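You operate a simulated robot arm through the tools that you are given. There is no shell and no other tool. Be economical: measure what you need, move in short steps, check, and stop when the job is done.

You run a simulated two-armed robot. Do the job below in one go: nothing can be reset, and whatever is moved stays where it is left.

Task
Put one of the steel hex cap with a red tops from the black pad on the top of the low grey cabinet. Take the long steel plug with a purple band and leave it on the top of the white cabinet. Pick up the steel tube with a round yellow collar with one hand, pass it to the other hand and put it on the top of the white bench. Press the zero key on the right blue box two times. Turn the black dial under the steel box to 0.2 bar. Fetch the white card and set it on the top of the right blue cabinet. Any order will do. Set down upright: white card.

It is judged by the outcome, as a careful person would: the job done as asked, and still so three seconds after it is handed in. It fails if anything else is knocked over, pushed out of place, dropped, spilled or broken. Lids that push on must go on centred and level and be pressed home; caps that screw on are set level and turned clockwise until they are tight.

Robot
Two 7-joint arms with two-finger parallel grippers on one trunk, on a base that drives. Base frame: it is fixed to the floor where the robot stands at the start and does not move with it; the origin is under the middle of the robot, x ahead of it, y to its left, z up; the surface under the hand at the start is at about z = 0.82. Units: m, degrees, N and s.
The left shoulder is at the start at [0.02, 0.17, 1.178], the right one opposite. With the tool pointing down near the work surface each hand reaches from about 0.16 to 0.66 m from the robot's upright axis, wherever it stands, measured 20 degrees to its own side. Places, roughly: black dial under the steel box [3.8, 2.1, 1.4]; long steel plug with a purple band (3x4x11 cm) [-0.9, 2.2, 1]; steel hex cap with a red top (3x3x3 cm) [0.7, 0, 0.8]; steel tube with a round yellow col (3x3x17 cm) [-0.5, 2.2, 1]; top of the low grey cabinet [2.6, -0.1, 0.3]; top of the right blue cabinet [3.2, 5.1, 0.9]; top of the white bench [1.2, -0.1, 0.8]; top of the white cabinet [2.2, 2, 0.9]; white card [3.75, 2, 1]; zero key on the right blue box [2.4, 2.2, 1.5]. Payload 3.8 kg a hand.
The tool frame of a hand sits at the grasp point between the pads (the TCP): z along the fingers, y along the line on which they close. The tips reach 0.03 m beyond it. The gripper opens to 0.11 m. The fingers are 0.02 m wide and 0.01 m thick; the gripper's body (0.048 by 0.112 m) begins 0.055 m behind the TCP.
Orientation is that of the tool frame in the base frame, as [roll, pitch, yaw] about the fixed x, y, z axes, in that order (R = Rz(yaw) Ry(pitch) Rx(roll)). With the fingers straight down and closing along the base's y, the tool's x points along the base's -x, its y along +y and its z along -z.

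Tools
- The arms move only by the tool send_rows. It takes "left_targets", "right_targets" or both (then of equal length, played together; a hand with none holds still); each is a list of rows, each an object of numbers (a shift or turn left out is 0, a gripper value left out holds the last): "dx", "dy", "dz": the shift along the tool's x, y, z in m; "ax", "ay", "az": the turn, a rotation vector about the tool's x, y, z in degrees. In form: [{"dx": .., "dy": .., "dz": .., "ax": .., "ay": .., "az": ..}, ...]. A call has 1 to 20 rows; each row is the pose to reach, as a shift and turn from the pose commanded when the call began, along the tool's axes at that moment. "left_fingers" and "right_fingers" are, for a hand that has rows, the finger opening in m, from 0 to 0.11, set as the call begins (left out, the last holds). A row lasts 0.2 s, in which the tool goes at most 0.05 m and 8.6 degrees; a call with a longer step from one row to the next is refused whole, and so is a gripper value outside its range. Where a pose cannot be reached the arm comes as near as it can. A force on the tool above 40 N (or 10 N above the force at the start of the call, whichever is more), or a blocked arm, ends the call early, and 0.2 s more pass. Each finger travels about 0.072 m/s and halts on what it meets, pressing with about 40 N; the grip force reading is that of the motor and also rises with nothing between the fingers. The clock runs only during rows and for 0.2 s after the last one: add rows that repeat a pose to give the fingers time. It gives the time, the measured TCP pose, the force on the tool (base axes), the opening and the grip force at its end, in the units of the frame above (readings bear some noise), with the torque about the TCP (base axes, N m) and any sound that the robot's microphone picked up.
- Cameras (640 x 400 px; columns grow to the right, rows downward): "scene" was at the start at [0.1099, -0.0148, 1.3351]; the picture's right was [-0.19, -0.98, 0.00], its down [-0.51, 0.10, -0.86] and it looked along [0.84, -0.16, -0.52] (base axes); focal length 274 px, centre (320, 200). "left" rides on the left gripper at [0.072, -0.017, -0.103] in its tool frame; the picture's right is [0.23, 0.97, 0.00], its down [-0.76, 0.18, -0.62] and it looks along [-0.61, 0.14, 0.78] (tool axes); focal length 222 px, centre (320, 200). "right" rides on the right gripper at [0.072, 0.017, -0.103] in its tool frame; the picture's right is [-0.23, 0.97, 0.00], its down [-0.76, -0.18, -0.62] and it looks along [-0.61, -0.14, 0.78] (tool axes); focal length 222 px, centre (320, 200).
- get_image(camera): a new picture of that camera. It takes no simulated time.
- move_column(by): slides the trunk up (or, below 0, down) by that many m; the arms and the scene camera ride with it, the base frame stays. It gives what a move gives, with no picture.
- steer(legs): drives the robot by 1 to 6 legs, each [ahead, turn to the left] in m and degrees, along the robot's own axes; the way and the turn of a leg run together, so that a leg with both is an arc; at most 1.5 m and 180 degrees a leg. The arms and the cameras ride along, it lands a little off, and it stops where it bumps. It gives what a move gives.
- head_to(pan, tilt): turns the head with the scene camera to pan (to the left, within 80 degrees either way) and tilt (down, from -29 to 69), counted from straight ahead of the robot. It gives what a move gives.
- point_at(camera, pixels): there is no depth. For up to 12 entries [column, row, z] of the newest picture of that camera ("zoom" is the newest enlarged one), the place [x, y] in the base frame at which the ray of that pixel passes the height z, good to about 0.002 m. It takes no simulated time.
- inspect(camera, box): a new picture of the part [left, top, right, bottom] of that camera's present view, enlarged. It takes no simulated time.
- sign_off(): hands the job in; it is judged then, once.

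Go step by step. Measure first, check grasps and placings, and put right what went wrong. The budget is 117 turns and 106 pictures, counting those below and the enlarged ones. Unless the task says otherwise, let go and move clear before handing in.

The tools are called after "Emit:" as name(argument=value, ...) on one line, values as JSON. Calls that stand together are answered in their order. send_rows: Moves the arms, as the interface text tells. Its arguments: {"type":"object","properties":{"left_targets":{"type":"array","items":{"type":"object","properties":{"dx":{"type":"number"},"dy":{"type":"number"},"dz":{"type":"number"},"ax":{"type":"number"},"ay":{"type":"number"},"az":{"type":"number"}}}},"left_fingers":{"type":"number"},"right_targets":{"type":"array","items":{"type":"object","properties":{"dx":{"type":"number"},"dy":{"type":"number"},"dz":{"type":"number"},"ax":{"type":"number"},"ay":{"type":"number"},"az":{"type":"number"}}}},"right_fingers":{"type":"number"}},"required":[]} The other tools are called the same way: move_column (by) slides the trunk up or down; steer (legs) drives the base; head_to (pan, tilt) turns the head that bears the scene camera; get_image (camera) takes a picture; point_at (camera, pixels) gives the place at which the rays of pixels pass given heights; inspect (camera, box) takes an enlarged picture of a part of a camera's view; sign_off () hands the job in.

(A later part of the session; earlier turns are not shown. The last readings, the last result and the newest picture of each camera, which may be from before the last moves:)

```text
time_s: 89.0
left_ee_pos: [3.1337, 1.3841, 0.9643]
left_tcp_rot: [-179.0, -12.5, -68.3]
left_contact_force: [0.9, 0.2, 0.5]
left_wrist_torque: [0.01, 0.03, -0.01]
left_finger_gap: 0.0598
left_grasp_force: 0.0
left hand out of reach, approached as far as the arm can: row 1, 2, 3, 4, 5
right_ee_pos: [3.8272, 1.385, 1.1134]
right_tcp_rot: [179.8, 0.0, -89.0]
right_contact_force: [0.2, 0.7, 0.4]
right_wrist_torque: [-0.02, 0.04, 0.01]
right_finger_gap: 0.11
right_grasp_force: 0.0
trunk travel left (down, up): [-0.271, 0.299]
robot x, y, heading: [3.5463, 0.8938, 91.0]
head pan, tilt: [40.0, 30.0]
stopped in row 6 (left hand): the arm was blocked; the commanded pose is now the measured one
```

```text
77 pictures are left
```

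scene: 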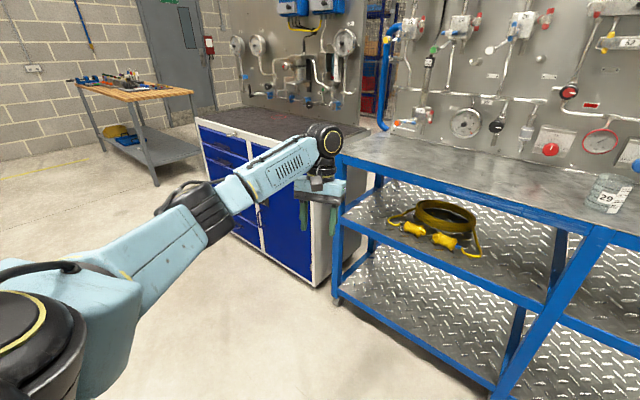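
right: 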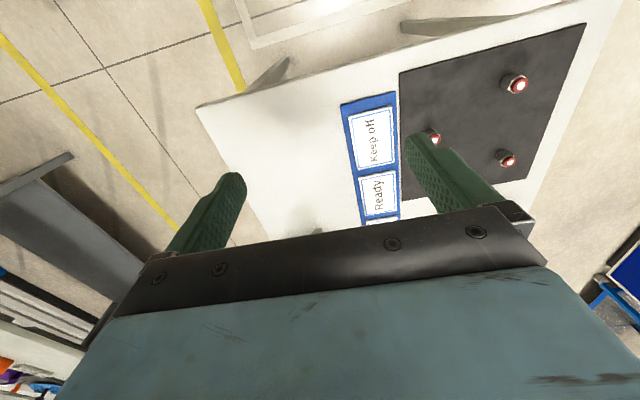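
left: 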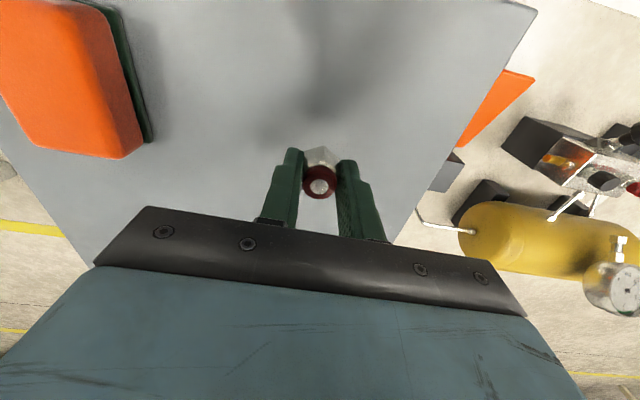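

The arm has dropped back into its normal elbow pose. I'll now bring the hand in, level it and raise it.

Emit:
send_rows(left_targets=[{"dx": 0.03, "dy": -0.015, "dz": -0.02, "ay": -4}, {"dx": 0.06, "dy": -0.03, "dz": -0.04, "ay": -8}, {"dx": 0.09, "dy": -0.05, "dz": -0.06, "ay": -12.5}, {"dx": 0.12, "dy": -0.07, "dz": -0.09, "ay": -12.5}, {"dx": 0.148, "dy": -0.1, "dz": -0.12, "ay": -12.5}, {"dx": 0.148, "dy": -0.1, "dz": -0.14, "ay": -12.5}])

Emit:
send_rows(left_targets=[{"az": 7}, {"az": 14}, {"az": 21}, {"az": 21}])

```text
refused: row 5 steps farther than a row can; nothing moved
```

```text
time_s: 90.0
left_ee_pos: [3.1296, 1.3828, 0.9636]
left_tcp_rot: [-174.5, -11.1, -89.9]
left_contact_force: [-0.4, 0.3, 0.1]
left_wrist_torque: [0.01, 0.0, -0.04]
left_finger_gap: 0.0599
left_grasp_force: 0.1
right_ee_pos: [3.822, 1.3843, 1.1158]
right_tcp_rot: [-179.9, 0.0, -88.9]
right_contact_force: [0.9, 0.6, 0.1]
right_wrist_torque: [0.01, 0.0, 0.0]
right_finger_gap: 0.1097
right_grasp_force: 0.1
trunk travel left (down, up): [-0.271, 0.299]
robot x, y, heading: [3.5416, 0.886, 90.8]
head pan, tilt: [40.0, 30.0]
```

Emit:
send_rows(left_targets=[{"dx": 0.015, "dy": -0.025, "dz": -0.02, "ay": -4, "ax": -2}, {"dx": 0.03, "dy": -0.05, "dz": -0.04, "ay": -8, "ax": -4}, {"dx": 0.045, "dy": -0.075, "dz": -0.06, "ay": -11, "ax": -5}, {"dx": 0.06, "dy": -0.1, "dz": -0.08, "ay": -11, "ax": -5}, {"dx": 0.075, "dy": -0.125, "dz": -0.1, "ay": -11, "ax": -5}, {"dx": 0.09, "dy": -0.15, "dz": -0.12, "ay": -11, "ax": -5}, {"dx": 0.1, "dy": -0.18, "dz": -0.14, "ay": -11, "ax": -5}])

Emit:
head_to(pan=-10, tilt=20)

```text
time_s: 91.5
left_ee_pos: [3.2948, 1.3134, 1.1368]
left_tcp_rot: [-179.7, -0.1, -89.2]
left_contact_force: [-0.7, 0.5, -1.4]
left_wrist_torque: [0.03, 0.02, -0.02]
left_finger_gap: 0.06
left_grasp_force: 0.0
right_ee_pos: [3.8222, 1.3844, 1.1165]
right_tcp_rot: [179.9, 0.1, -88.8]
right_contact_force: [0.3, 0.3, -0.1]
right_wrist_torque: [0.0, 0.01, 0.0]
right_finger_gap: 0.1099
right_grasp_force: 0.1
trunk travel left (down, up): [-0.271, 0.299]
robot x, y, heading: [3.5507, 0.8935, 91.0]
head pan, tilt: [40.0, 30.0]
```

```text
time_s: 92.7
left_ee_pos: [3.2927, 1.3147, 1.1359]
left_tcp_rot: [-179.6, 0.0, -89.3]
left_contact_force: [-0.4, -0.1, -0.3]
left_wrist_torque: [0.03, -0.03, -0.01]
left_finger_gap: 0.0599
left_grasp_force: 0.0
right_ee_pos: [3.8216, 1.3855, 1.1156]
right_tcp_rot: [-179.9, 0.2, -88.9]
right_contact_force: [0.4, 0.4, -0.6]
right_wrist_torque: [0.01, -0.01, 0.0]
right_finger_gap: 0.1102
right_grasp_force: 0.1
trunk travel left (down, up): [-0.271, 0.299]
robot x, y, heading: [3.5459, 0.8894, 91.1]
head pan, tilt: [-10.0, 20.0]
```

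The left arm is tucked again. I'll raise the trunk so the hands clear the card and beaker, then move closer to the panel.

Emit:
move_column(by=0.2)

Emit:
steer(legs=[[0.35, 0]])

Emit:
get_image(camera="scene")

Emit:
inspect(camera="scene", box=[240, 100, 400, 220])

```text
time_s: 94.9
left_ee_pos: [3.2941, 1.3147, 1.3365]
left_tcp_rot: [-179.5, -0.1, -89.1]
left_contact_force: [-0.5, -1.0, -1.3]
left_wrist_torque: [-0.01, 0.01, -0.03]
left_finger_gap: 0.0599
left_grasp_force: 0.0
right_ee_pos: [3.8226, 1.3843, 1.3158]
right_tcp_rot: [-180.0, 0.1, -88.9]
right_contact_force: [0.7, -0.6, 0.0]
right_wrist_torque: [0.0, 0.0, -0.01]
right_finger_gap: 0.1098
right_grasp_force: 0.1
trunk travel left (down, up): [-0.471, 0.099]
robot x, y, heading: [3.5464, 0.8905, 90.9]
head pan, tilt: [-10.0, 20.0]
```

```text
time_s: 97.1
left_ee_pos: [3.2956, 1.6572, 1.3363]
left_tcp_rot: [-179.5, 0.0, -90.0]
left_contact_force: [-0.9, 0.1, 0.1]
left_wrist_torque: [0.0, 0.03, 0.01]
left_finger_gap: 0.06
left_grasp_force: 0.2
right_ee_pos: [3.824, 1.7196, 1.3154]
right_tcp_rot: [-180.0, 0.1, -89.6]
right_contact_force: [0.5, 0.2, -0.4]
right_wrist_torque: [-0.01, 0.02, -0.02]
right_finger_gap: 0.11
right_grasp_force: 0.0
trunk travel left (down, up): [-0.471, 0.099]
robot x, y, heading: [3.5394, 1.226, 90.4]
head pan, tilt: [-10.0, 20.0]
```

```text
76 pictures are left
```

scene: 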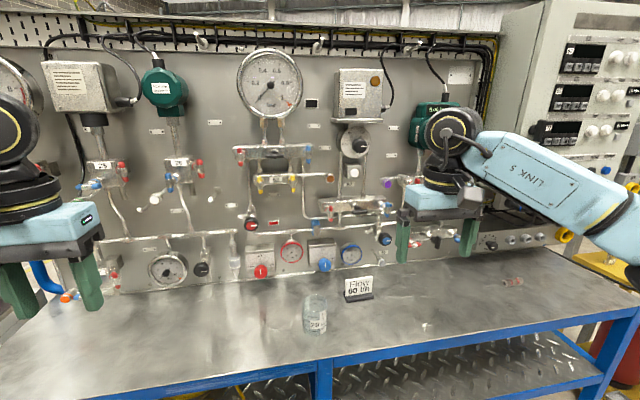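

```text
3.33 times, centred on (320, 160) of scene
```

zoom: 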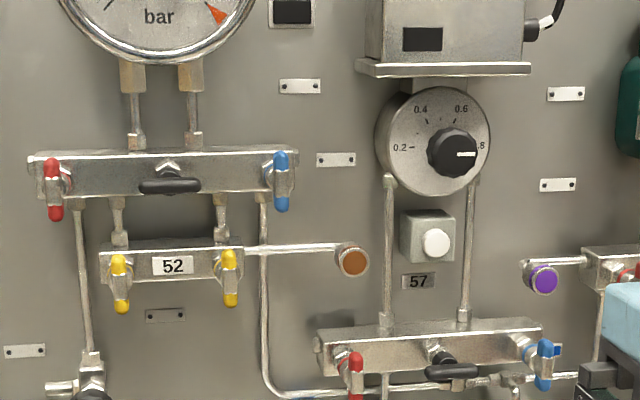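

Emit:
point_at(camera="scene", pixels=[[359.6, 146, 1.35], [359.6, 146, 1.4], [359.6, 146, 1.45], [346, 301, 0.9], [346, 301, 0.95], [346, 301, 1.0], [372, 297, 1.0], [314, 333, 1.0], [372, 279, 1.05], [372, 279, 1.07]])

Emit:
inspect(camera="scene", box=[290, 250, 410, 340])

```text
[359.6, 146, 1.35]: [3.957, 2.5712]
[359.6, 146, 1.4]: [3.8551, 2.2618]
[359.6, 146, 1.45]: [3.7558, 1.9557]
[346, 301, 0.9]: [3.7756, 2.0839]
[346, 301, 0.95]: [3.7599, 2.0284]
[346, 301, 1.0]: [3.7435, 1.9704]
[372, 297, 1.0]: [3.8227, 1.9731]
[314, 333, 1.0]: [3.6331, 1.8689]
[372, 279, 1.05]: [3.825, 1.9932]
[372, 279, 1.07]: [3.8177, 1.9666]
```

```text
4.44 times, centred on (350, 295) of scene
```

zoom: 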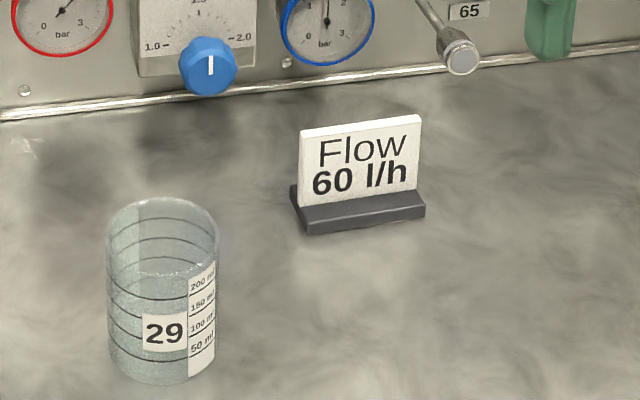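

Combining both views, the knob's face is at about (3.805, 2.105, 1.426) and the table at z≈0.96. I'll swing the right hand to point at the knob, stopping short of it.

Emit:
send_rows(right_targets=[{"dz": -0.02, "ay": -8}, {"dz": -0.04, "ay": -16}, {"dz": -0.06, "ay": -24, "dx": -0.01}, {"dz": -0.08, "ay": -32, "dx": -0.03, "dy": 0.005}, {"dz": -0.1, "ay": -40, "dx": -0.05, "dy": 0.01}, {"dz": -0.11, "ay": -48, "dx": -0.08, "dy": 0.015}, {"dz": -0.11, "ay": -56, "dx": -0.11, "dy": 0.019}, {"dz": -0.11, "ay": -64, "dx": -0.14, "dy": 0.019}, {"dz": -0.11, "ay": -72, "dx": -0.17, "dy": 0.019}, {"dz": -0.11, "ay": -80, "dx": -0.2, "dy": 0.019}, {"dz": -0.11, "ay": -88, "dx": -0.22, "dy": 0.019}, {"dz": -0.11, "ay": -90, "dx": -0.22, "dy": 0.019}, {"dz": -0.11, "ay": -90, "dx": -0.22, "dy": 0.019}], right_fingers=0.09)

Emit:
get_image(camera="right")

Emit:
get_image(camera="scene")

```text
time_s: 99.9
left_ee_pos: [3.2958, 1.658, 1.3365]
left_tcp_rot: [-179.5, 0.0, -90.0]
left_contact_force: [1.4, -0.3, 0.6]
left_wrist_torque: [0.01, 0.02, -0.01]
left_finger_gap: 0.0599
left_grasp_force: 0.1
right_ee_pos: [3.8053, 1.9336, 1.4272]
right_tcp_rot: [179.3, 86.8, -90.2]
right_contact_force: [1.0, -0.1, 0.0]
right_wrist_torque: [0.02, 0.01, 0.03]
right_finger_gap: 0.0902
right_grasp_force: 0.0
right hand out of reach, approached as far as the arm can: row 11, 12, 13
trunk travel left (down, up): [-0.471, 0.099]
robot x, y, heading: [3.54, 1.2312, 90.3]
head pan, tilt: [-10.0, 20.0]
```

```text
73 pictures are left
```

right: 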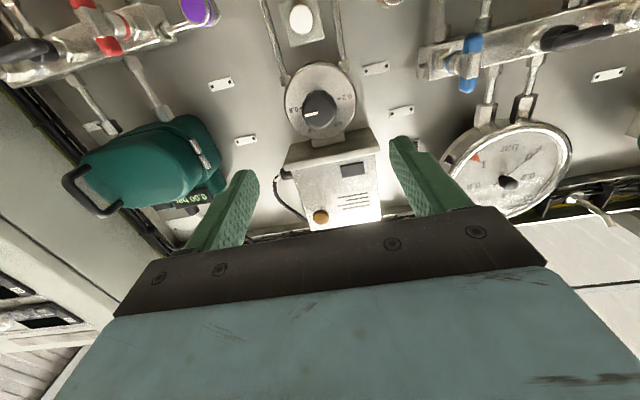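

```text
72 pictures are left
```

scene: 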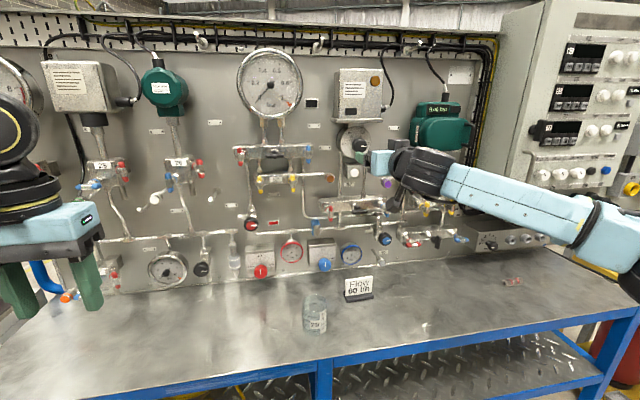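

The reach ran out at y 1.93, and the table edge is at y≈1.8, so there is room. I'll drive 12 cm closer and look again through the wrist camera.

Emit:
steer(legs=[[0.1, 0]])

Emit:
inspect(camera="right", box=[220, 0, 420, 240])

Emit:
inspect(camera="scene", box=[280, 60, 480, 200])

```text
time_s: 101.1
left_ee_pos: [3.2954, 1.7566, 1.3363]
left_tcp_rot: [-179.6, -0.2, -90.0]
left_contact_force: [0.7, -0.6, 0.2]
left_wrist_torque: [-0.01, -0.02, 0.01]
left_finger_gap: 0.0602
left_grasp_force: 0.2
right_ee_pos: [3.8051, 2.0334, 1.426]
right_tcp_rot: [179.2, 86.8, -90.2]
right_contact_force: [0.0, -0.5, 0.8]
right_wrist_torque: [-0.01, 0.03, 0.0]
right_finger_gap: 0.09
right_grasp_force: 0.0
trunk travel left (down, up): [-0.471, 0.099]
robot x, y, heading: [3.5392, 1.3272, 90.4]
head pan, tilt: [-10.0, 20.0]
```

```text
1.67 times, centred on (320, 120) of right
```

zoom: 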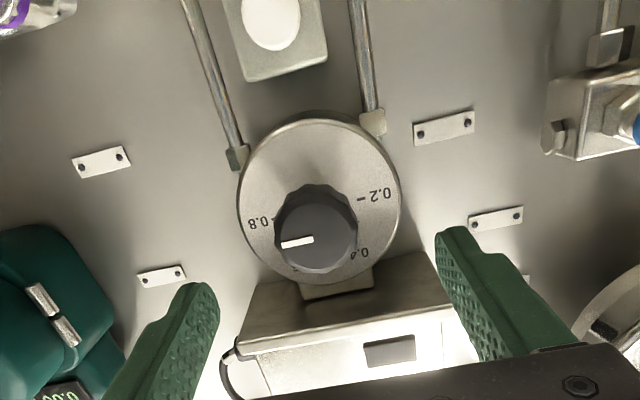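

```text
2.86 times, centred on (380, 130) of scene
```

zoom: 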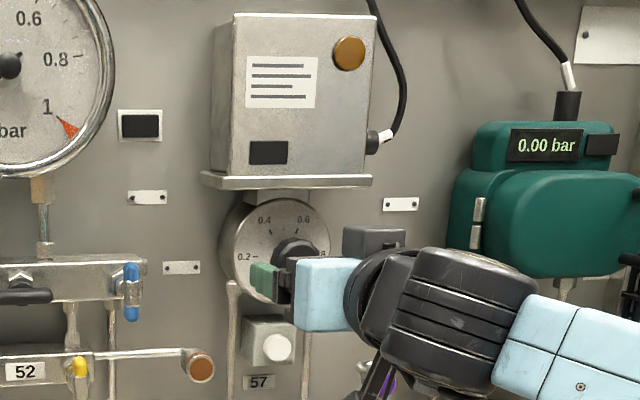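

The knob is centred in line with the tool (expected row 138, seen at 138). I'll level the tool and pre-turn the wrist +90° so that I can sweep −180°.

Emit:
send_rows(right_targets=[{"ay": -3.2}, {"ay": -3.2}])

Emit:
send_rows(right_targets=[{"az": 8.2}, {"az": 16.4}, {"az": 24.6}, {"az": 32.8}, {"az": 41}, {"az": 49}, {"az": 57}, {"az": 65}, {"az": 73}, {"az": 81}, {"az": 89}, {"az": 92}, {"az": 92}], right_fingers=0.075)

Emit:
get_image(camera="right")

```text
time_s: 101.7
left_ee_pos: [3.2937, 1.7583, 1.3364]
left_tcp_rot: [-179.6, 0.0, -90.0]
left_contact_force: [0.5, 0.2, 0.1]
left_wrist_torque: [-0.01, 0.03, 0.02]
left_finger_gap: 0.0605
left_grasp_force: 0.0
right_ee_pos: [3.8064, 2.0344, 1.4275]
right_tcp_rot: [179.2, 86.6, -90.3]
right_contact_force: [0.2, 0.9, -0.5]
right_wrist_torque: [-0.01, 0.02, 0.02]
right_finger_gap: 0.0899
right_grasp_force: 0.0
right hand out of reach, approached as far as the arm can: row 1, 2
trunk travel left (down, up): [-0.471, 0.099]
robot x, y, heading: [3.5424, 1.3273, 90.1]
head pan, tilt: [-10.0, 20.0]
```

```text
time_s: 104.5
left_ee_pos: [3.2958, 1.7571, 1.3377]
left_tcp_rot: [-179.5, -0.1, -90.0]
left_contact_force: [-1.4, -0.3, 0.4]
left_wrist_torque: [-0.04, 0.04, 0.02]
left_finger_gap: 0.0601
left_grasp_force: 0.0
right_ee_pos: [3.8061, 2.0339, 1.4285]
right_tcp_rot: [93.3, -2.1, -179.6]
right_contact_force: [0.1, 0.0, 0.1]
right_wrist_torque: [0.04, -0.01, 0.01]
right_finger_gap: 0.075
right_grasp_force: 0.0
trunk travel left (down, up): [-0.471, 0.099]
robot x, y, heading: [3.5402, 1.3309, 90.3]
head pan, tilt: [-10.0, 20.0]
```

```text
69 pictures are left
```

right: 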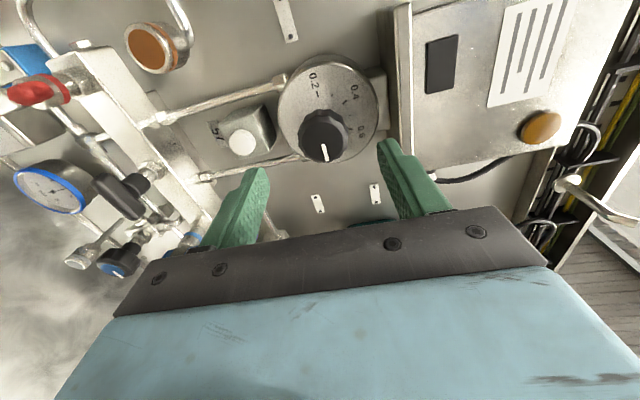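

The wrist turned fully and the knob is still centred at (325,135). I'll correct the 3° droop, advance so the pads straddle the knob, and close.

Emit:
send_rows(right_targets=[{"ax": -3.3}, {"ax": -3.3}, {"ax": -3.3}], right_fingers=0.066)

Emit:
send_rows(right_targets=[{"dz": 0.02}, {"dz": 0.035}, {"dz": 0.045}, {"dz": 0.055}, {"dz": 0.055}])

Emit:
get_image(camera="right")

```text
time_s: 105.3
left_ee_pos: [3.2946, 1.7566, 1.336]
left_tcp_rot: [-179.4, -0.1, -89.9]
left_contact_force: [-0.2, 0.5, 0.4]
left_wrist_torque: [0.0, 0.0, -0.01]
left_finger_gap: 0.06
left_grasp_force: 0.2
right_ee_pos: [3.8065, 2.0333, 1.4279]
right_tcp_rot: [93.3, -2.0, -179.6]
right_contact_force: [0.1, 0.0, 0.2]
right_wrist_torque: [0.01, 0.02, 0.0]
right_finger_gap: 0.0661
right_grasp_force: 0.0
right hand out of reach, approached as far as the arm can: row 1, 2, 3
trunk travel left (down, up): [-0.471, 0.099]
robot x, y, heading: [3.5431, 1.3315, 90.0]
head pan, tilt: [-10.0, 20.0]
```

```text
time_s: 106.5
left_ee_pos: [3.2949, 1.7568, 1.3375]
left_tcp_rot: [-179.5, -0.1, -89.9]
left_contact_force: [0.0, -0.2, 0.8]
left_wrist_torque: [0.01, -0.01, 0.0]
left_finger_gap: 0.0601
left_grasp_force: 0.1
right_ee_pos: [3.8058, 2.09, 1.4247]
right_tcp_rot: [93.3, -2.0, -179.6]
right_contact_force: [0.9, 0.2, -0.9]
right_wrist_torque: [-0.03, 0.02, 0.0]
right_finger_gap: 0.0665
right_grasp_force: 0.0
trunk travel left (down, up): [-0.471, 0.099]
robot x, y, heading: [3.5384, 1.3282, 89.9]
head pan, tilt: [-10.0, 20.0]
```

```text
68 pictures are left
```

right: 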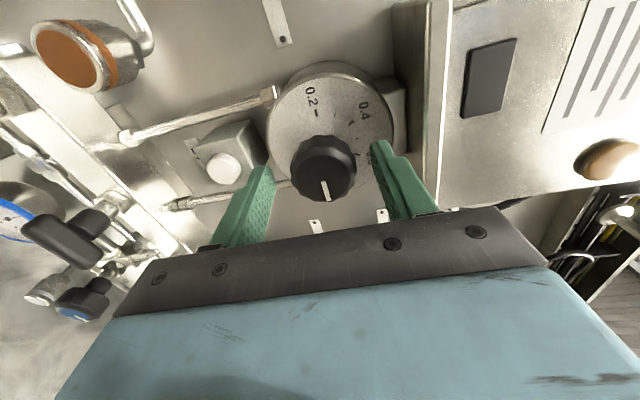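

The knob face is about 2 cm past the TCP, so the tips overlap it by only 9 mm. I'll advance 8 mm more and close.

Emit:
send_rows(right_targets=[{"dz": 0.004, "dy": 0.002}, {"dz": 0.009, "dy": 0.002}, {"dz": 0.009, "dy": 0.002}])

Emit:
send_rows(right_targets=[{}, {}, {}, {}], right_fingers=0.0)

```text
time_s: 107.3
left_ee_pos: [3.2954, 1.758, 1.3364]
left_tcp_rot: [-179.6, -0.1, -90.0]
left_contact_force: [0.3, -0.3, -0.3]
left_wrist_torque: [0.0, 0.0, -0.01]
left_finger_gap: 0.06
left_grasp_force: 0.1
right_ee_pos: [3.8046, 2.0993, 1.4251]
right_tcp_rot: [93.2, -2.1, -179.5]
right_contact_force: [0.5, -0.3, -0.6]
right_wrist_torque: [-0.02, 0.02, 0.01]
right_finger_gap: 0.0659
right_grasp_force: 0.0
trunk travel left (down, up): [-0.471, 0.099]
robot x, y, heading: [3.5398, 1.3248, 90.4]
head pan, tilt: [-10.0, 20.0]
```

```text
time_s: 108.3
left_ee_pos: [3.2957, 1.7568, 1.3358]
left_tcp_rot: [-179.6, -0.1, -90.0]
left_contact_force: [0.5, 0.2, 0.2]
left_wrist_torque: [0.0, 0.0, 0.02]
left_finger_gap: 0.0603
left_grasp_force: 0.1
right_ee_pos: [3.8048, 2.0989, 1.4265]
right_tcp_rot: [93.1, -2.1, -179.6]
right_contact_force: [0.5, 2.5, 5.4]
right_wrist_torque: [-0.01, -0.03, 0.03]
right_finger_gap: 0.0412
right_grasp_force: 45.2
trunk travel left (down, up): [-0.471, 0.099]
robot x, y, heading: [3.5414, 1.3275, 90.2]
head pan, tilt: [-10.0, 20.0]
```

The knob is gripped at 0.041. I'll turn it −90° and check.

Emit:
send_rows(right_targets=[{"az": -6}, {"az": -12}, {"az": -18}, {"az": -24}, {"az": -30}, {"az": -36}, {"az": -42}, {"az": -48}, {"az": -54}, {"az": -60}, {"az": -66}, {"az": -72}, {"az": -78}, {"az": -84}, {"az": -90}, {"az": -90}])

Emit:
get_image(camera="right")

```text
time_s: 111.7
left_ee_pos: [3.2964, 1.7571, 1.3366]
left_tcp_rot: [-179.5, -0.1, -90.0]
left_contact_force: [0.3, 0.5, 0.2]
left_wrist_torque: [0.02, 0.0, -0.05]
left_finger_gap: 0.0601
left_grasp_force: 0.1
right_ee_pos: [3.8077, 2.0973, 1.4242]
right_tcp_rot: [149.5, 86.1, -120.1]
right_contact_force: [5.5, -6.5, -12.5]
right_wrist_torque: [-0.53, -0.08, -0.33]
right_finger_gap: 0.0413
right_grasp_force: 45.8
trunk travel left (down, up): [-0.471, 0.099]
robot x, y, heading: [3.5435, 1.3258, 90.0]
head pan, tilt: [-10.0, 20.0]
```

```text
67 pictures are left
```

right: 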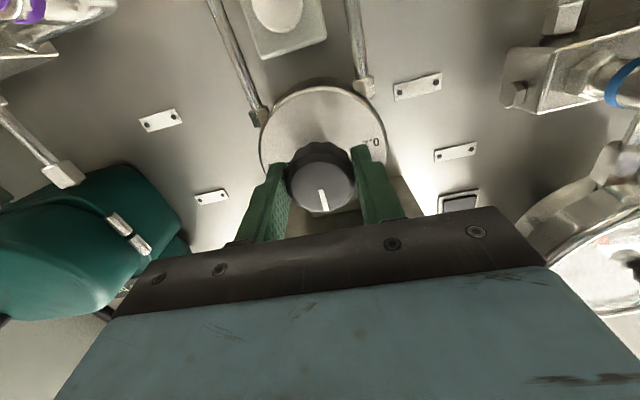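

The pointer turned with the hand and now points straight up. I'll turn the remaining −90° and check the pointer against 0.2.

Emit:
send_rows(right_targets=[{"az": -6}, {"az": -12}, {"az": -18}, {"az": -24}, {"az": -30}, {"az": -36}, {"az": -42}, {"az": -48}, {"az": -54}, {"az": -60}, {"az": -66}, {"az": -72}, {"az": -78}, {"az": -84}, {"az": -89}, {"az": -89}])

Emit:
get_image(camera="right")

Emit:
inspect(camera="scene", box=[320, 110, 400, 170])

```text
time_s: 115.1
left_ee_pos: [3.2971, 1.7568, 1.3372]
left_tcp_rot: [-179.6, -0.1, -90.0]
left_contact_force: [-0.1, -0.5, 0.1]
left_wrist_torque: [-0.04, 0.02, 0.01]
left_finger_gap: 0.0598
left_grasp_force: 0.1
right_ee_pos: [3.8086, 2.0986, 1.4267]
right_tcp_rot: [-93.1, 3.0, 0.1]
right_contact_force: [13.8, 7.0, 9.6]
right_wrist_torque: [-0.05, -0.09, -1.1]
right_finger_gap: 0.0413
right_grasp_force: 44.7
trunk travel left (down, up): [-0.471, 0.099]
robot x, y, heading: [3.5429, 1.329, 90.1]
head pan, tilt: [-10.0, 20.0]
```

```text
66 pictures are left
```

right: 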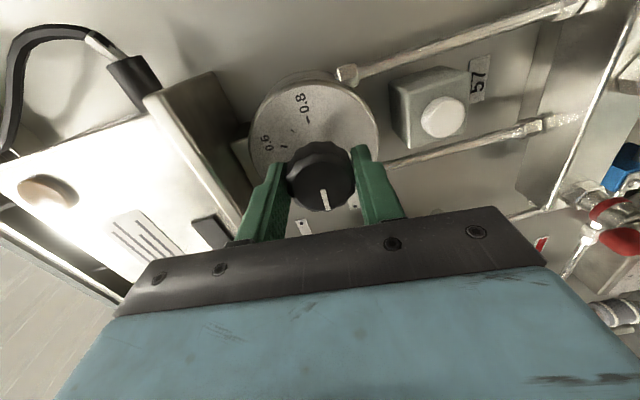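

```text
6.67 times, centred on (360, 140) of scene
```

zoom: 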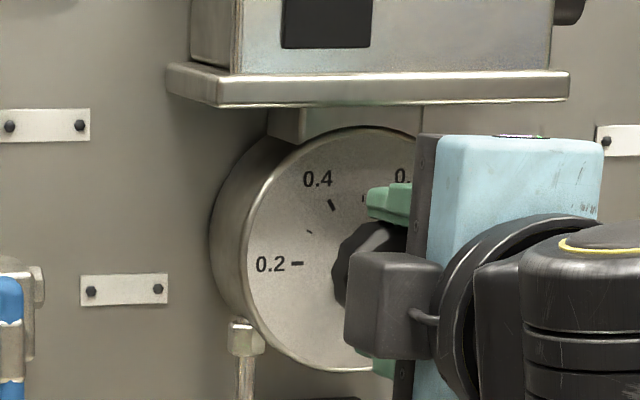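

Pointer rotation followed the hand. I'll release, back off 7 cm, and read the dial from the wrist camera and the head.

Emit:
send_rows(right_targets=[{}, {}, {}], right_fingers=0.07)

Emit:
send_rows(right_targets=[{"dz": -0.02}, {"dz": -0.04}, {"dz": -0.07}, {"dz": -0.07, "az": 8}, {"dz": -0.07, "az": 16}, {"dz": -0.07, "az": 24}, {"dz": -0.07, "az": 32}, {"dz": -0.07, "az": 40}, {"dz": -0.07, "az": 48}, {"dz": -0.07, "az": 56}, {"dz": -0.07, "az": 64}, {"dz": -0.07, "az": 72}, {"dz": -0.07, "az": 80}, {"dz": -0.07, "az": 88}, {"dz": -0.07, "az": 88}])

Emit:
inspect(camera="right", box=[240, 60, 400, 200])

```text
time_s: 115.9
left_ee_pos: [3.2944, 1.7564, 1.3367]
left_tcp_rot: [-179.4, -0.1, -90.0]
left_contact_force: [-0.8, -0.8, -1.1]
left_wrist_torque: [-0.03, 0.0, 0.0]
left_finger_gap: 0.0601
left_grasp_force: 0.0
right_ee_pos: [3.8022, 2.0975, 1.425]
right_tcp_rot: [-93.3, 3.1, 0.4]
right_contact_force: [0.3, -0.2, -0.6]
right_wrist_torque: [0.0, 0.02, -0.02]
right_finger_gap: 0.0699
right_grasp_force: 0.0
trunk travel left (down, up): [-0.471, 0.099]
robot x, y, heading: [3.5434, 1.3265, 90.2]
head pan, tilt: [-10.0, 20.0]
```

```text
time_s: 119.1
left_ee_pos: [3.2949, 1.7564, 1.3363]
left_tcp_rot: [-179.5, -0.1, -90.0]
left_contact_force: [-0.5, 0.2, -0.3]
left_wrist_torque: [0.02, -0.01, 0.01]
left_finger_gap: 0.06
left_grasp_force: 0.1
right_ee_pos: [3.8045, 2.0276, 1.4299]
right_tcp_rot: [160.3, 86.5, -109.2]
right_contact_force: [0.2, -0.4, 0.0]
right_wrist_torque: [-0.05, -0.02, 0.03]
right_finger_gap: 0.0698
right_grasp_force: 0.0
right hand out of reach, approached as far as the arm can: row 3
trunk travel left (down, up): [-0.471, 0.099]
robot x, y, heading: [3.5418, 1.3286, 90.2]
head pan, tilt: [-10.0, 20.0]
```

```text
2.86 times, centred on (320, 130) of right
```

zoom: 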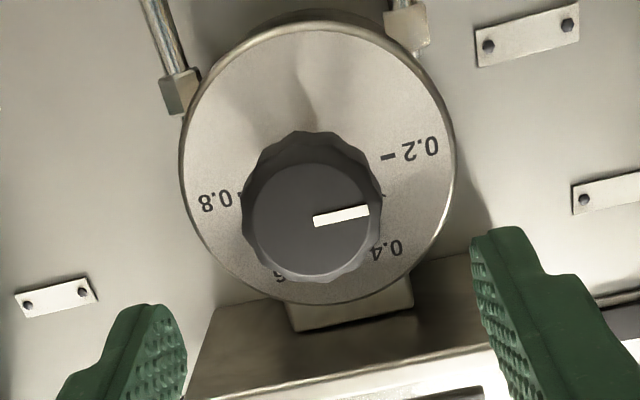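

The pointer now lies close to the 0.2 mark. I'll swing the right hand back and down out of the way, then read the dial squarely from the head camera.

Emit:
send_rows(right_targets=[{"dz": -0.04}, {"dz": -0.08}, {"dz": -0.12, "ay": 8}, {"dz": -0.15, "ay": 16}, {"dz": -0.18, "ay": 24}, {"dz": -0.21, "ay": 32}, {"dz": -0.24, "ay": 40}, {"dz": -0.26, "ay": 48}, {"dz": -0.28, "ay": 56}, {"dz": -0.28, "ay": 64}, {"dz": -0.28, "ay": 72}, {"dz": -0.28, "ay": 80, "dx": 0.02}, {"dz": -0.28, "ay": 87, "dx": 0.04}, {"dz": -0.28, "ay": 87, "dx": 0.06}])

Emit:
head_to(pan=-20, tilt=10)

Emit:
get_image(camera="scene")

```text
time_s: 122.1
left_ee_pos: [3.2955, 1.757, 1.3365]
left_tcp_rot: [-179.5, -0.1, -90.0]
left_contact_force: [0.5, 0.3, 0.6]
left_wrist_torque: [-0.01, 0.0, -0.03]
left_finger_gap: 0.06
left_grasp_force: 0.0
right_ee_pos: [3.8069, 1.7448, 1.3868]
right_tcp_rot: [178.9, -0.3, -89.6]
right_contact_force: [0.4, 0.1, 0.2]
right_wrist_torque: [0.03, 0.04, 0.01]
right_finger_gap: 0.0699
right_grasp_force: 0.0
trunk travel left (down, up): [-0.471, 0.099]
robot x, y, heading: [3.5421, 1.3272, 90.2]
head pan, tilt: [-10.0, 20.0]
```

```text
time_s: 122.8
left_ee_pos: [3.2956, 1.7559, 1.3365]
left_tcp_rot: [-179.5, -0.1, -90.0]
left_contact_force: [-0.4, -0.6, 0.1]
left_wrist_torque: [-0.02, 0.0, 0.03]
left_finger_gap: 0.0599
left_grasp_force: 0.1
right_ee_pos: [3.8059, 1.7436, 1.3869]
right_tcp_rot: [179.1, -0.4, -89.6]
right_contact_force: [-0.8, 0.0, 1.0]
right_wrist_torque: [-0.02, -0.01, -0.01]
right_finger_gap: 0.0701
right_grasp_force: 0.0
trunk travel left (down, up): [-0.471, 0.099]
robot x, y, heading: [3.5397, 1.3278, 90.1]
head pan, tilt: [-20.0, 10.0]
```

```text
63 pictures are left
```

scene: 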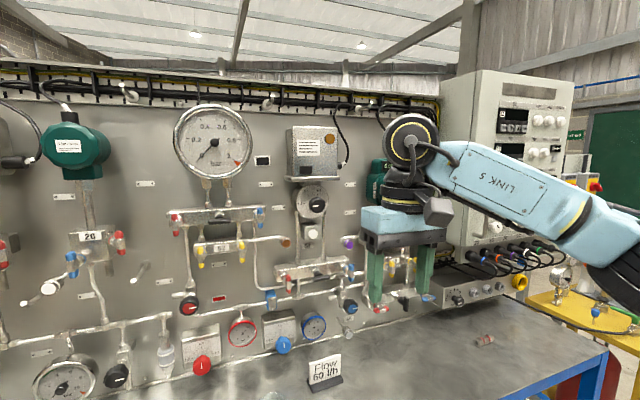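

Emit:
inspect(camera="scene", box=[285, 175, 341, 225])

```text
8.00 times, centred on (313, 200) of scene
```

zoom: 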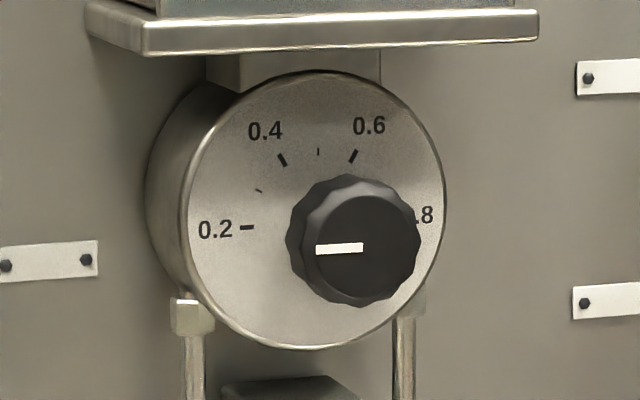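

The dial reads exactly 0.2 (the pointer is parallel to the 0.2–0.8 line). Now I'll turn the right hand −90° so it closes across the card's thickness, and hover in front of the card.

Emit:
send_rows(right_targets=[{"az": -8}, {"az": -16}, {"az": -24}, {"az": -32}, {"az": -40}, {"az": -48}, {"az": -56, "dx": -0.02, "dz": 0.02}, {"az": -64, "dx": -0.05, "dz": 0.04}, {"az": -72, "dx": -0.08, "dz": 0.06}, {"az": -80, "dx": -0.11, "dz": 0.08}, {"az": -88, "dx": -0.14, "dz": 0.1, "dy": 0.01}, {"az": -90, "dx": -0.16, "dz": 0.13, "dy": 0.01}, {"az": -90, "dx": -0.16, "dz": 0.13, "dy": 0.01}])

Emit:
get_image(camera="right")

Emit:
head_to(pan=-20, tilt=30)

Emit:
get_image(camera="scene")

```text
time_s: 125.6
left_ee_pos: [3.2975, 1.7556, 1.3377]
left_tcp_rot: [-179.6, 0.1, -90.0]
left_contact_force: [0.4, -0.3, -0.6]
left_wrist_torque: [0.01, 0.03, 0.04]
left_finger_gap: 0.0597
left_grasp_force: 0.2
right_ee_pos: [3.6577, 1.6281, 1.3016]
right_tcp_rot: [179.8, 1.1, 0.4]
right_contact_force: [0.2, -0.2, 0.2]
right_wrist_torque: [0.02, 0.03, 0.0]
right_finger_gap: 0.07
right_grasp_force: 0.1
right hand out of reach, approached as far as the arm can: row 6, 7, 8, 9, 10, 11, 12, 13
trunk travel left (down, up): [-0.471, 0.099]
robot x, y, heading: [3.5434, 1.3285, 90.1]
head pan, tilt: [-20.0, 10.0]
```

```text
61 pictures are left
```

right: 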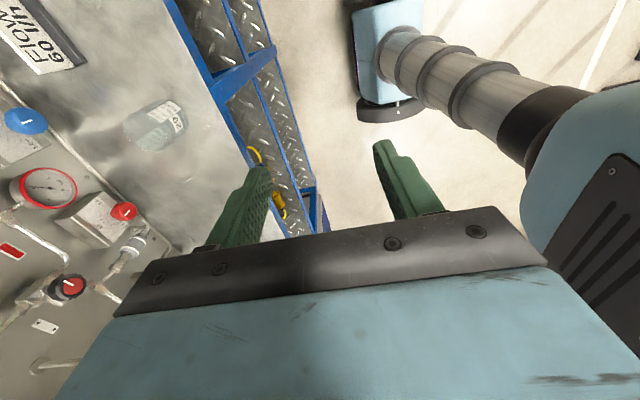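

```text
time_s: 126.4
left_ee_pos: [3.2938, 1.7557, 1.3363]
left_tcp_rot: [-179.5, -0.1, -90.1]
left_contact_force: [0.9, 0.0, 0.2]
left_wrist_torque: [0.02, -0.03, -0.02]
left_finger_gap: 0.0602
left_grasp_force: 0.0
right_ee_pos: [3.6554, 1.63, 1.3008]
right_tcp_rot: [179.7, 1.0, 0.4]
right_contact_force: [0.7, -0.2, 0.0]
right_wrist_torque: [0.0, -0.01, -0.01]
right_finger_gap: 0.0701
right_grasp_force: 0.1
trunk travel left (down, up): [-0.471, 0.099]
robot x, y, heading: [3.5401, 1.3279, 90.1]
head pan, tilt: [-20.0, 30.0]
```

```text
60 pictures are left
```

scene: 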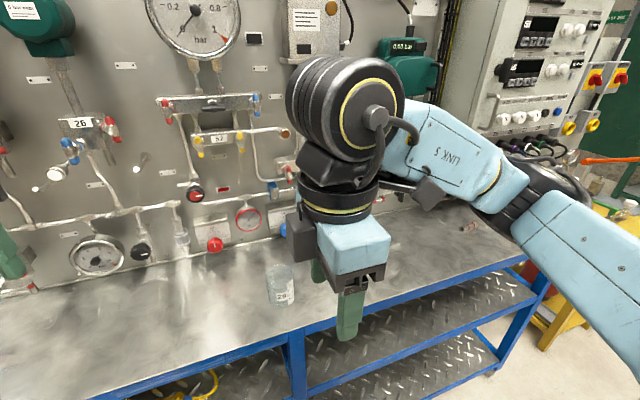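

Turning that way ran into the wrist limit (yaw 0). I'll turn back the other way, to yaw 180, where the arm should be freer.

Emit:
send_rows(right_targets=[{"az": 8}, {"az": 16}, {"az": 24}, {"az": 32}, {"az": 40}, {"az": 48}, {"az": 56}, {"az": 64}, {"az": 72}, {"az": 80}, {"az": 88}, {"az": 90}])

Emit:
send_rows(right_targets=[{"dx": -0.02, "dy": -0.02, "az": 8}, {"dx": -0.04, "dy": -0.05, "az": 16}, {"dx": -0.06, "dy": -0.08, "az": 24}, {"dx": -0.08, "dy": -0.11, "az": 32}, {"dx": -0.1, "dy": -0.14, "az": 40}, {"dx": -0.12, "dy": -0.15, "az": 48}, {"dx": -0.14, "dy": -0.15, "az": 56}, {"dx": -0.14, "dy": -0.15, "az": 64}, {"dx": -0.14, "dy": -0.15, "az": 72}, {"dx": -0.14, "dy": -0.15, "az": 80}, {"dx": -0.14, "dy": -0.15, "az": 88}, {"dx": -0.14, "dy": -0.15, "az": 90}])

Emit:
get_image(camera="right")

```text
time_s: 129.0
left_ee_pos: [3.2955, 1.7572, 1.3365]
left_tcp_rot: [-179.5, -0.2, -90.0]
left_contact_force: [-0.9, -0.7, -0.5]
left_wrist_torque: [0.03, -0.02, -0.02]
left_finger_gap: 0.0599
left_grasp_force: 0.1
right_ee_pos: [3.6676, 1.627, 1.2924]
right_tcp_rot: [179.0, -0.3, -89.7]
right_contact_force: [-0.1, -0.3, -0.3]
right_wrist_torque: [-0.03, 0.01, 0.01]
right_finger_gap: 0.0701
right_grasp_force: 0.1
trunk travel left (down, up): [-0.471, 0.099]
robot x, y, heading: [3.5375, 1.3288, 90.2]
head pan, tilt: [-20.0, 30.0]
```

```text
time_s: 131.6
left_ee_pos: [3.2944, 1.756, 1.3359]
left_tcp_rot: [-179.5, -0.2, -90.0]
left_contact_force: [-0.4, 0.4, 0.5]
left_wrist_torque: [0.01, 0.01, 0.02]
left_finger_gap: 0.0601
left_grasp_force: 0.1
right_ee_pos: [3.817, 1.7691, 1.2885]
right_tcp_rot: [-179.7, -1.0, -179.8]
right_contact_force: [0.3, 0.1, -0.2]
right_wrist_torque: [-0.01, 0.01, 0.01]
right_finger_gap: 0.07
right_grasp_force: 0.0
trunk travel left (down, up): [-0.471, 0.099]
robot x, y, heading: [3.5439, 1.3272, 90.1]
head pan, tilt: [-20.0, 30.0]
```

```text
59 pictures are left
```

right: 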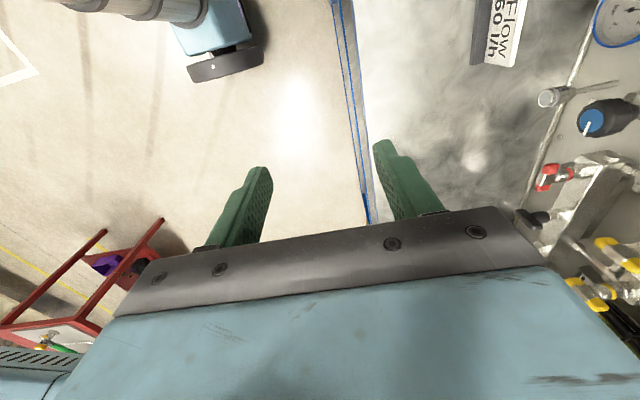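

This orientation works; the card is visible at (500,30). I'll move over it and lower a little to measure.

Emit:
send_rows(right_targets=[{"dy": 0.04}, {"dy": 0.08, "dz": 0.02}, {"dy": 0.12, "dz": 0.04}, {"dy": 0.16, "dz": 0.07}, {"dy": 0.2, "dz": 0.09}, {"dy": 0.22, "dz": 0.1}, {"dy": 0.22, "dz": 0.1}])

Emit:
get_image(camera="right")

Emit:
get_image(camera="scene")

```text
time_s: 133.2
left_ee_pos: [3.2949, 1.7566, 1.3356]
left_tcp_rot: [-179.5, -0.1, -90.1]
left_contact_force: [-1.4, 0.0, -0.4]
left_wrist_torque: [0.0, 0.0, -0.02]
left_finger_gap: 0.0598
left_grasp_force: 0.0
right_ee_pos: [3.8115, 1.9696, 1.1873]
right_tcp_rot: [-179.8, -1.0, -179.5]
right_contact_force: [0.1, 0.2, 0.4]
right_wrist_torque: [-0.03, -0.04, -0.03]
right_finger_gap: 0.0701
right_grasp_force: 0.1
right hand out of reach, approached as far as the arm can: row 6, 7
trunk travel left (down, up): [-0.471, 0.099]
robot x, y, heading: [3.5439, 1.3247, 90.0]
head pan, tilt: [-20.0, 30.0]
```

```text
58 pictures are left
```

right: 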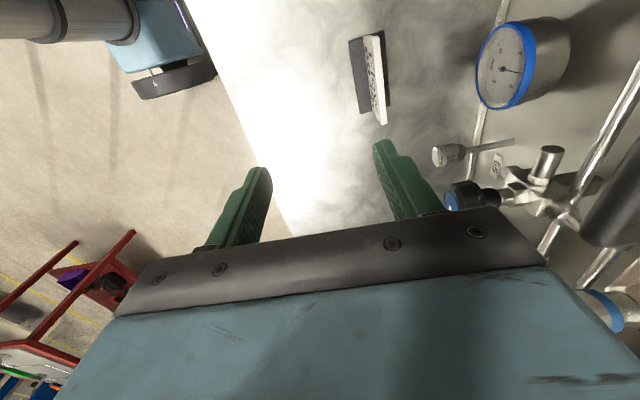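

```text
57 pictures are left
```

scene: 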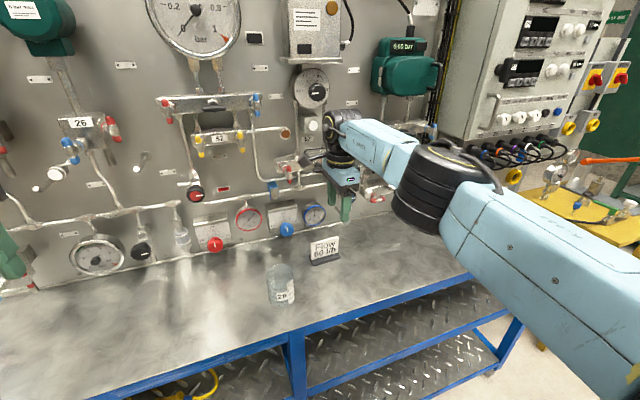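

Emit:
inspect(camera="right", box=[320, 20, 420, 140])

Emit:
inspect(camera="scene", box=[290, 220, 360, 280])

```text
3.33 times, centred on (370, 80) of right
```

zoom: 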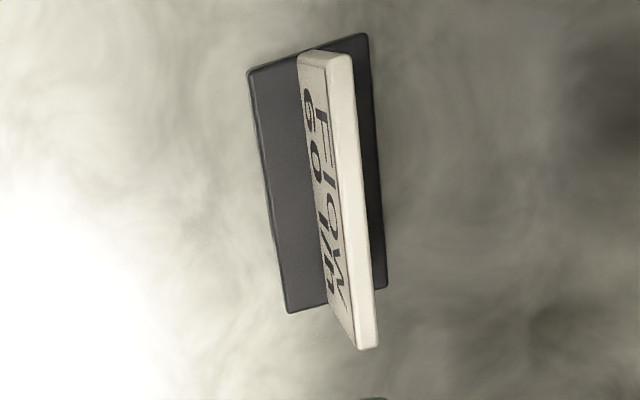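

```text
6.67 times, centred on (325, 250) of scene
```

zoom: 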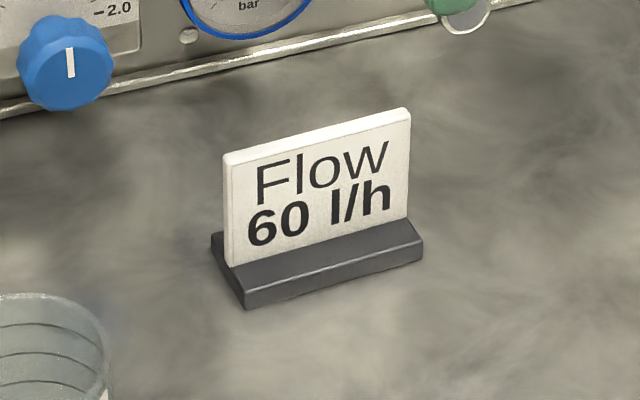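

Emit:
point_at(camera="right", pixels=[[376, 37, 1.02], [376, 37, 1.05], [384.4, 124.4, 1.02], [384.4, 124.4, 1.05]])

Emit:
get_image(camera="scene")

Emit:
point_at(camera="scene", pixels=[[310.9, 243.2, 1.02], [310.9, 243.2, 1.05], [338.3, 236.5, 1.02], [338.3, 236.5, 1.05], [314, 265.5, 0.95], [314, 265.5, 0.96], [340.5, 258.5, 0.95], [340.5, 258.5, 0.96]])

```text
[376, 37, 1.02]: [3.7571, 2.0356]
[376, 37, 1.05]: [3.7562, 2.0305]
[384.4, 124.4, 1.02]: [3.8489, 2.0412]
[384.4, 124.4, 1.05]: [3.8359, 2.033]
```

```text
54 pictures are left
```

scene: 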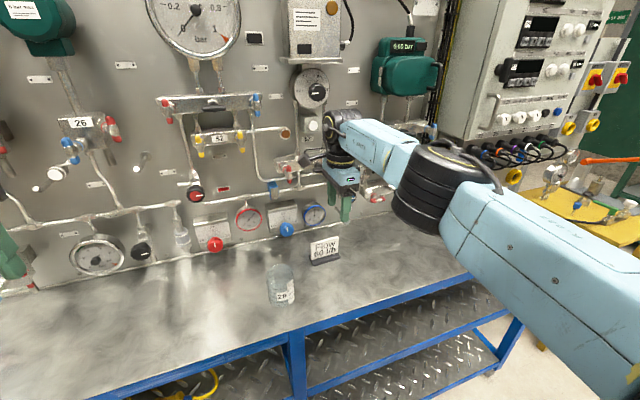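

```text
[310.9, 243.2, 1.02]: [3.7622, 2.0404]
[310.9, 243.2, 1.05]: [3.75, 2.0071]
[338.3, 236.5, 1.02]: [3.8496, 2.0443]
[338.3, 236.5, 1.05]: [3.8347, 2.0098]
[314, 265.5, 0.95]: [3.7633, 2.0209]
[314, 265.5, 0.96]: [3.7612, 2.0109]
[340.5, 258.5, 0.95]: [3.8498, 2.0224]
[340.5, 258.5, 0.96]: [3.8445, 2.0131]
```

The card's top edge is at z≈1.022, x 3.76–3.85, y≈2.038. The manifold above makes a vertical hand tight, so I'll grip the card by its two side edges with the hand leaning back 45°. I'll retreat and re-orient first.

Emit:
send_rows(right_targets=[{"dy": -0.04}, {"dy": -0.08}, {"dy": -0.12, "az": -4}, {"dy": -0.16, "az": -12}, {"dy": -0.2, "az": -20}, {"dy": -0.22, "az": -28}, {"dy": -0.22, "az": -36}, {"dy": -0.22, "az": -44}, {"dy": -0.22, "az": -52}, {"dy": -0.22, "az": -60}, {"dy": -0.22, "az": -68}, {"dy": -0.22, "az": -76}, {"dy": -0.22, "az": -84}, {"dy": -0.22, "az": -90}, {"dy": -0.22, "az": -90}], right_fingers=0.11)

Emit:
send_rows(right_targets=[{"ay": -8}, {"ay": -16}, {"ay": -24}, {"ay": -32}, {"ay": -40}, {"ay": -45}, {"ay": -45}])

```text
time_s: 136.4
left_ee_pos: [3.296, 1.7568, 1.337]
left_tcp_rot: [-179.6, -0.1, -90.0]
left_contact_force: [0.1, 0.4, 0.1]
left_wrist_torque: [0.02, -0.02, -0.01]
left_finger_gap: 0.0601
left_grasp_force: 0.1
right_ee_pos: [3.8163, 1.7499, 1.1884]
right_tcp_rot: [179.0, -0.3, -89.4]
right_contact_force: [1.4, -0.4, -0.3]
right_wrist_torque: [-0.01, 0.01, 0.0]
right_finger_gap: 0.11
right_grasp_force: 0.1
trunk travel left (down, up): [-0.471, 0.099]
robot x, y, heading: [3.5447, 1.3277, 90.6]
head pan, tilt: [-20.0, 30.0]
```

```text
time_s: 138.0
left_ee_pos: [3.2954, 1.7574, 1.3367]
left_tcp_rot: [-179.4, -0.2, -90.0]
left_contact_force: [0.1, 0.6, -1.0]
left_wrist_torque: [-0.02, -0.02, -0.01]
left_finger_gap: 0.0599
left_grasp_force: 0.0
right_ee_pos: [3.816, 1.7497, 1.188]
right_tcp_rot: [178.5, 44.8, -90.6]
right_contact_force: [0.4, -0.2, 0.9]
right_wrist_torque: [0.02, 0.03, -0.02]
right_finger_gap: 0.11
right_grasp_force: 0.1
trunk travel left (down, up): [-0.471, 0.099]
robot x, y, heading: [3.5412, 1.3256, 90.1]
head pan, tilt: [-20.0, 30.0]
```

Emit:
send_rows(right_targets=[{"dx": -0.014, "dy": 0.003, "dz": 0.04}, {"dx": -0.028, "dy": 0.006, "dz": 0.08}, {"dx": -0.042, "dy": 0.009, "dz": 0.12}, {"dx": -0.056, "dy": 0.012, "dz": 0.16}, {"dx": -0.068, "dy": 0.012, "dz": 0.2}, {"dx": -0.072, "dy": 0.012, "dz": 0.225}, {"dx": -0.072, "dy": 0.012, "dz": 0.225}])

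Emit:
get_image(camera="right")

```text
time_s: 139.6
left_ee_pos: [3.2956, 1.7565, 1.3365]
left_tcp_rot: [-179.5, 0.0, -90.1]
left_contact_force: [-0.1, -0.1, -0.3]
left_wrist_torque: [0.03, 0.0, 0.01]
left_finger_gap: 0.06
left_grasp_force: 0.0
right_ee_pos: [3.8011, 1.9589, 1.08]
right_tcp_rot: [178.5, 44.8, -90.6]
right_contact_force: [-0.6, -0.2, -1.0]
right_wrist_torque: [0.06, -0.01, 0.01]
right_finger_gap: 0.1102
right_grasp_force: 0.1
trunk travel left (down, up): [-0.471, 0.099]
robot x, y, heading: [3.5416, 1.3264, 89.9]
head pan, tilt: [-20.0, 30.0]
```

```text
53 pictures are left
```

right: 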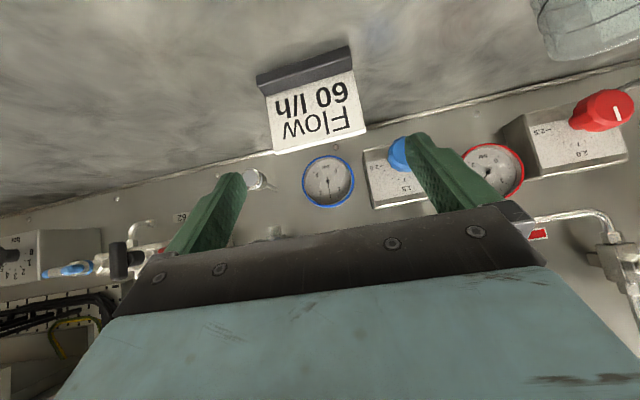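

Emit:
inspect(camera="right", box=[240, 30, 400, 170])

Emit:
point_at(camera="right", pixels=[[275, 153, 1.022], [366, 131, 1.022], [275, 153, 1.03], [366, 131, 1.03], [258, 76, 0.96], [349, 46, 0.96]])

```text
2.86 times, centred on (320, 100) of right
```

zoom: 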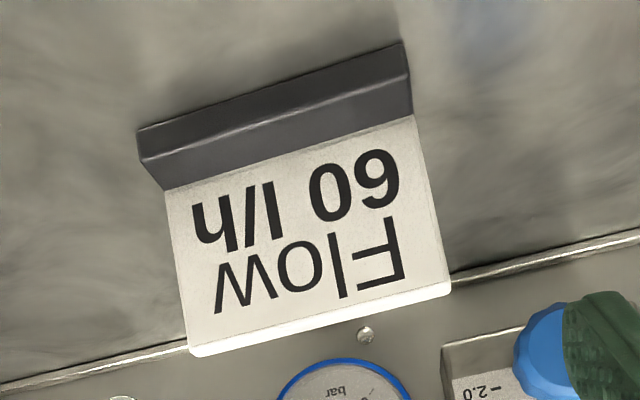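

```text
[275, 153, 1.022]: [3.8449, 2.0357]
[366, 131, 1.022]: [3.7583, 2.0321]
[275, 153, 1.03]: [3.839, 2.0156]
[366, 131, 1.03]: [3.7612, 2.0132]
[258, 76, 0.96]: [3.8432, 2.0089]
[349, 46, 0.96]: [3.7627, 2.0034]
```

The card is centred on the tool (x 3.802) and 0.087 wide, so the 0.11 opening clears it. I'll advance and close.

Emit:
send_rows(right_targets=[{"dz": 0.035}, {"dz": 0.065}, {"dz": 0.09}, {"dz": 0.106, "dx": -0.001}, {"dz": 0.106, "dx": -0.001}])

Emit:
get_image(camera="right")

```text
time_s: 140.8
left_ee_pos: [3.2961, 1.7572, 1.3364]
left_tcp_rot: [-179.5, 0.0, -90.0]
left_contact_force: [0.9, 0.1, -0.3]
left_wrist_torque: [0.0, 0.03, -0.03]
left_finger_gap: 0.0601
left_grasp_force: 0.0
right_ee_pos: [3.8013, 2.0343, 1.0066]
right_tcp_rot: [178.5, 44.8, -90.6]
right_contact_force: [-0.4, -0.2, 0.4]
right_wrist_torque: [0.01, 0.01, 0.04]
right_finger_gap: 0.1103
right_grasp_force: 0.0
trunk travel left (down, up): [-0.471, 0.099]
robot x, y, heading: [3.5409, 1.3292, 90.0]
head pan, tilt: [-20.0, 30.0]
```

```text
51 pictures are left
```

right: 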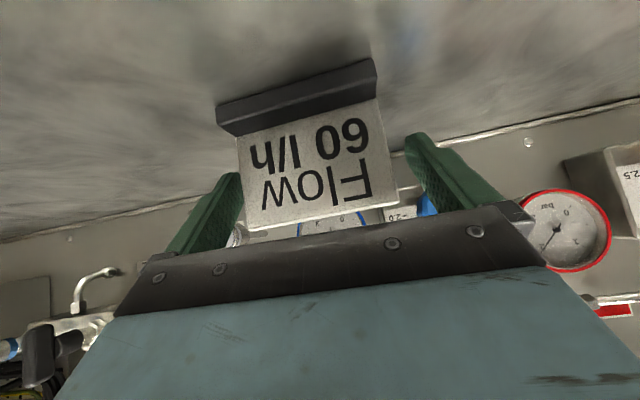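

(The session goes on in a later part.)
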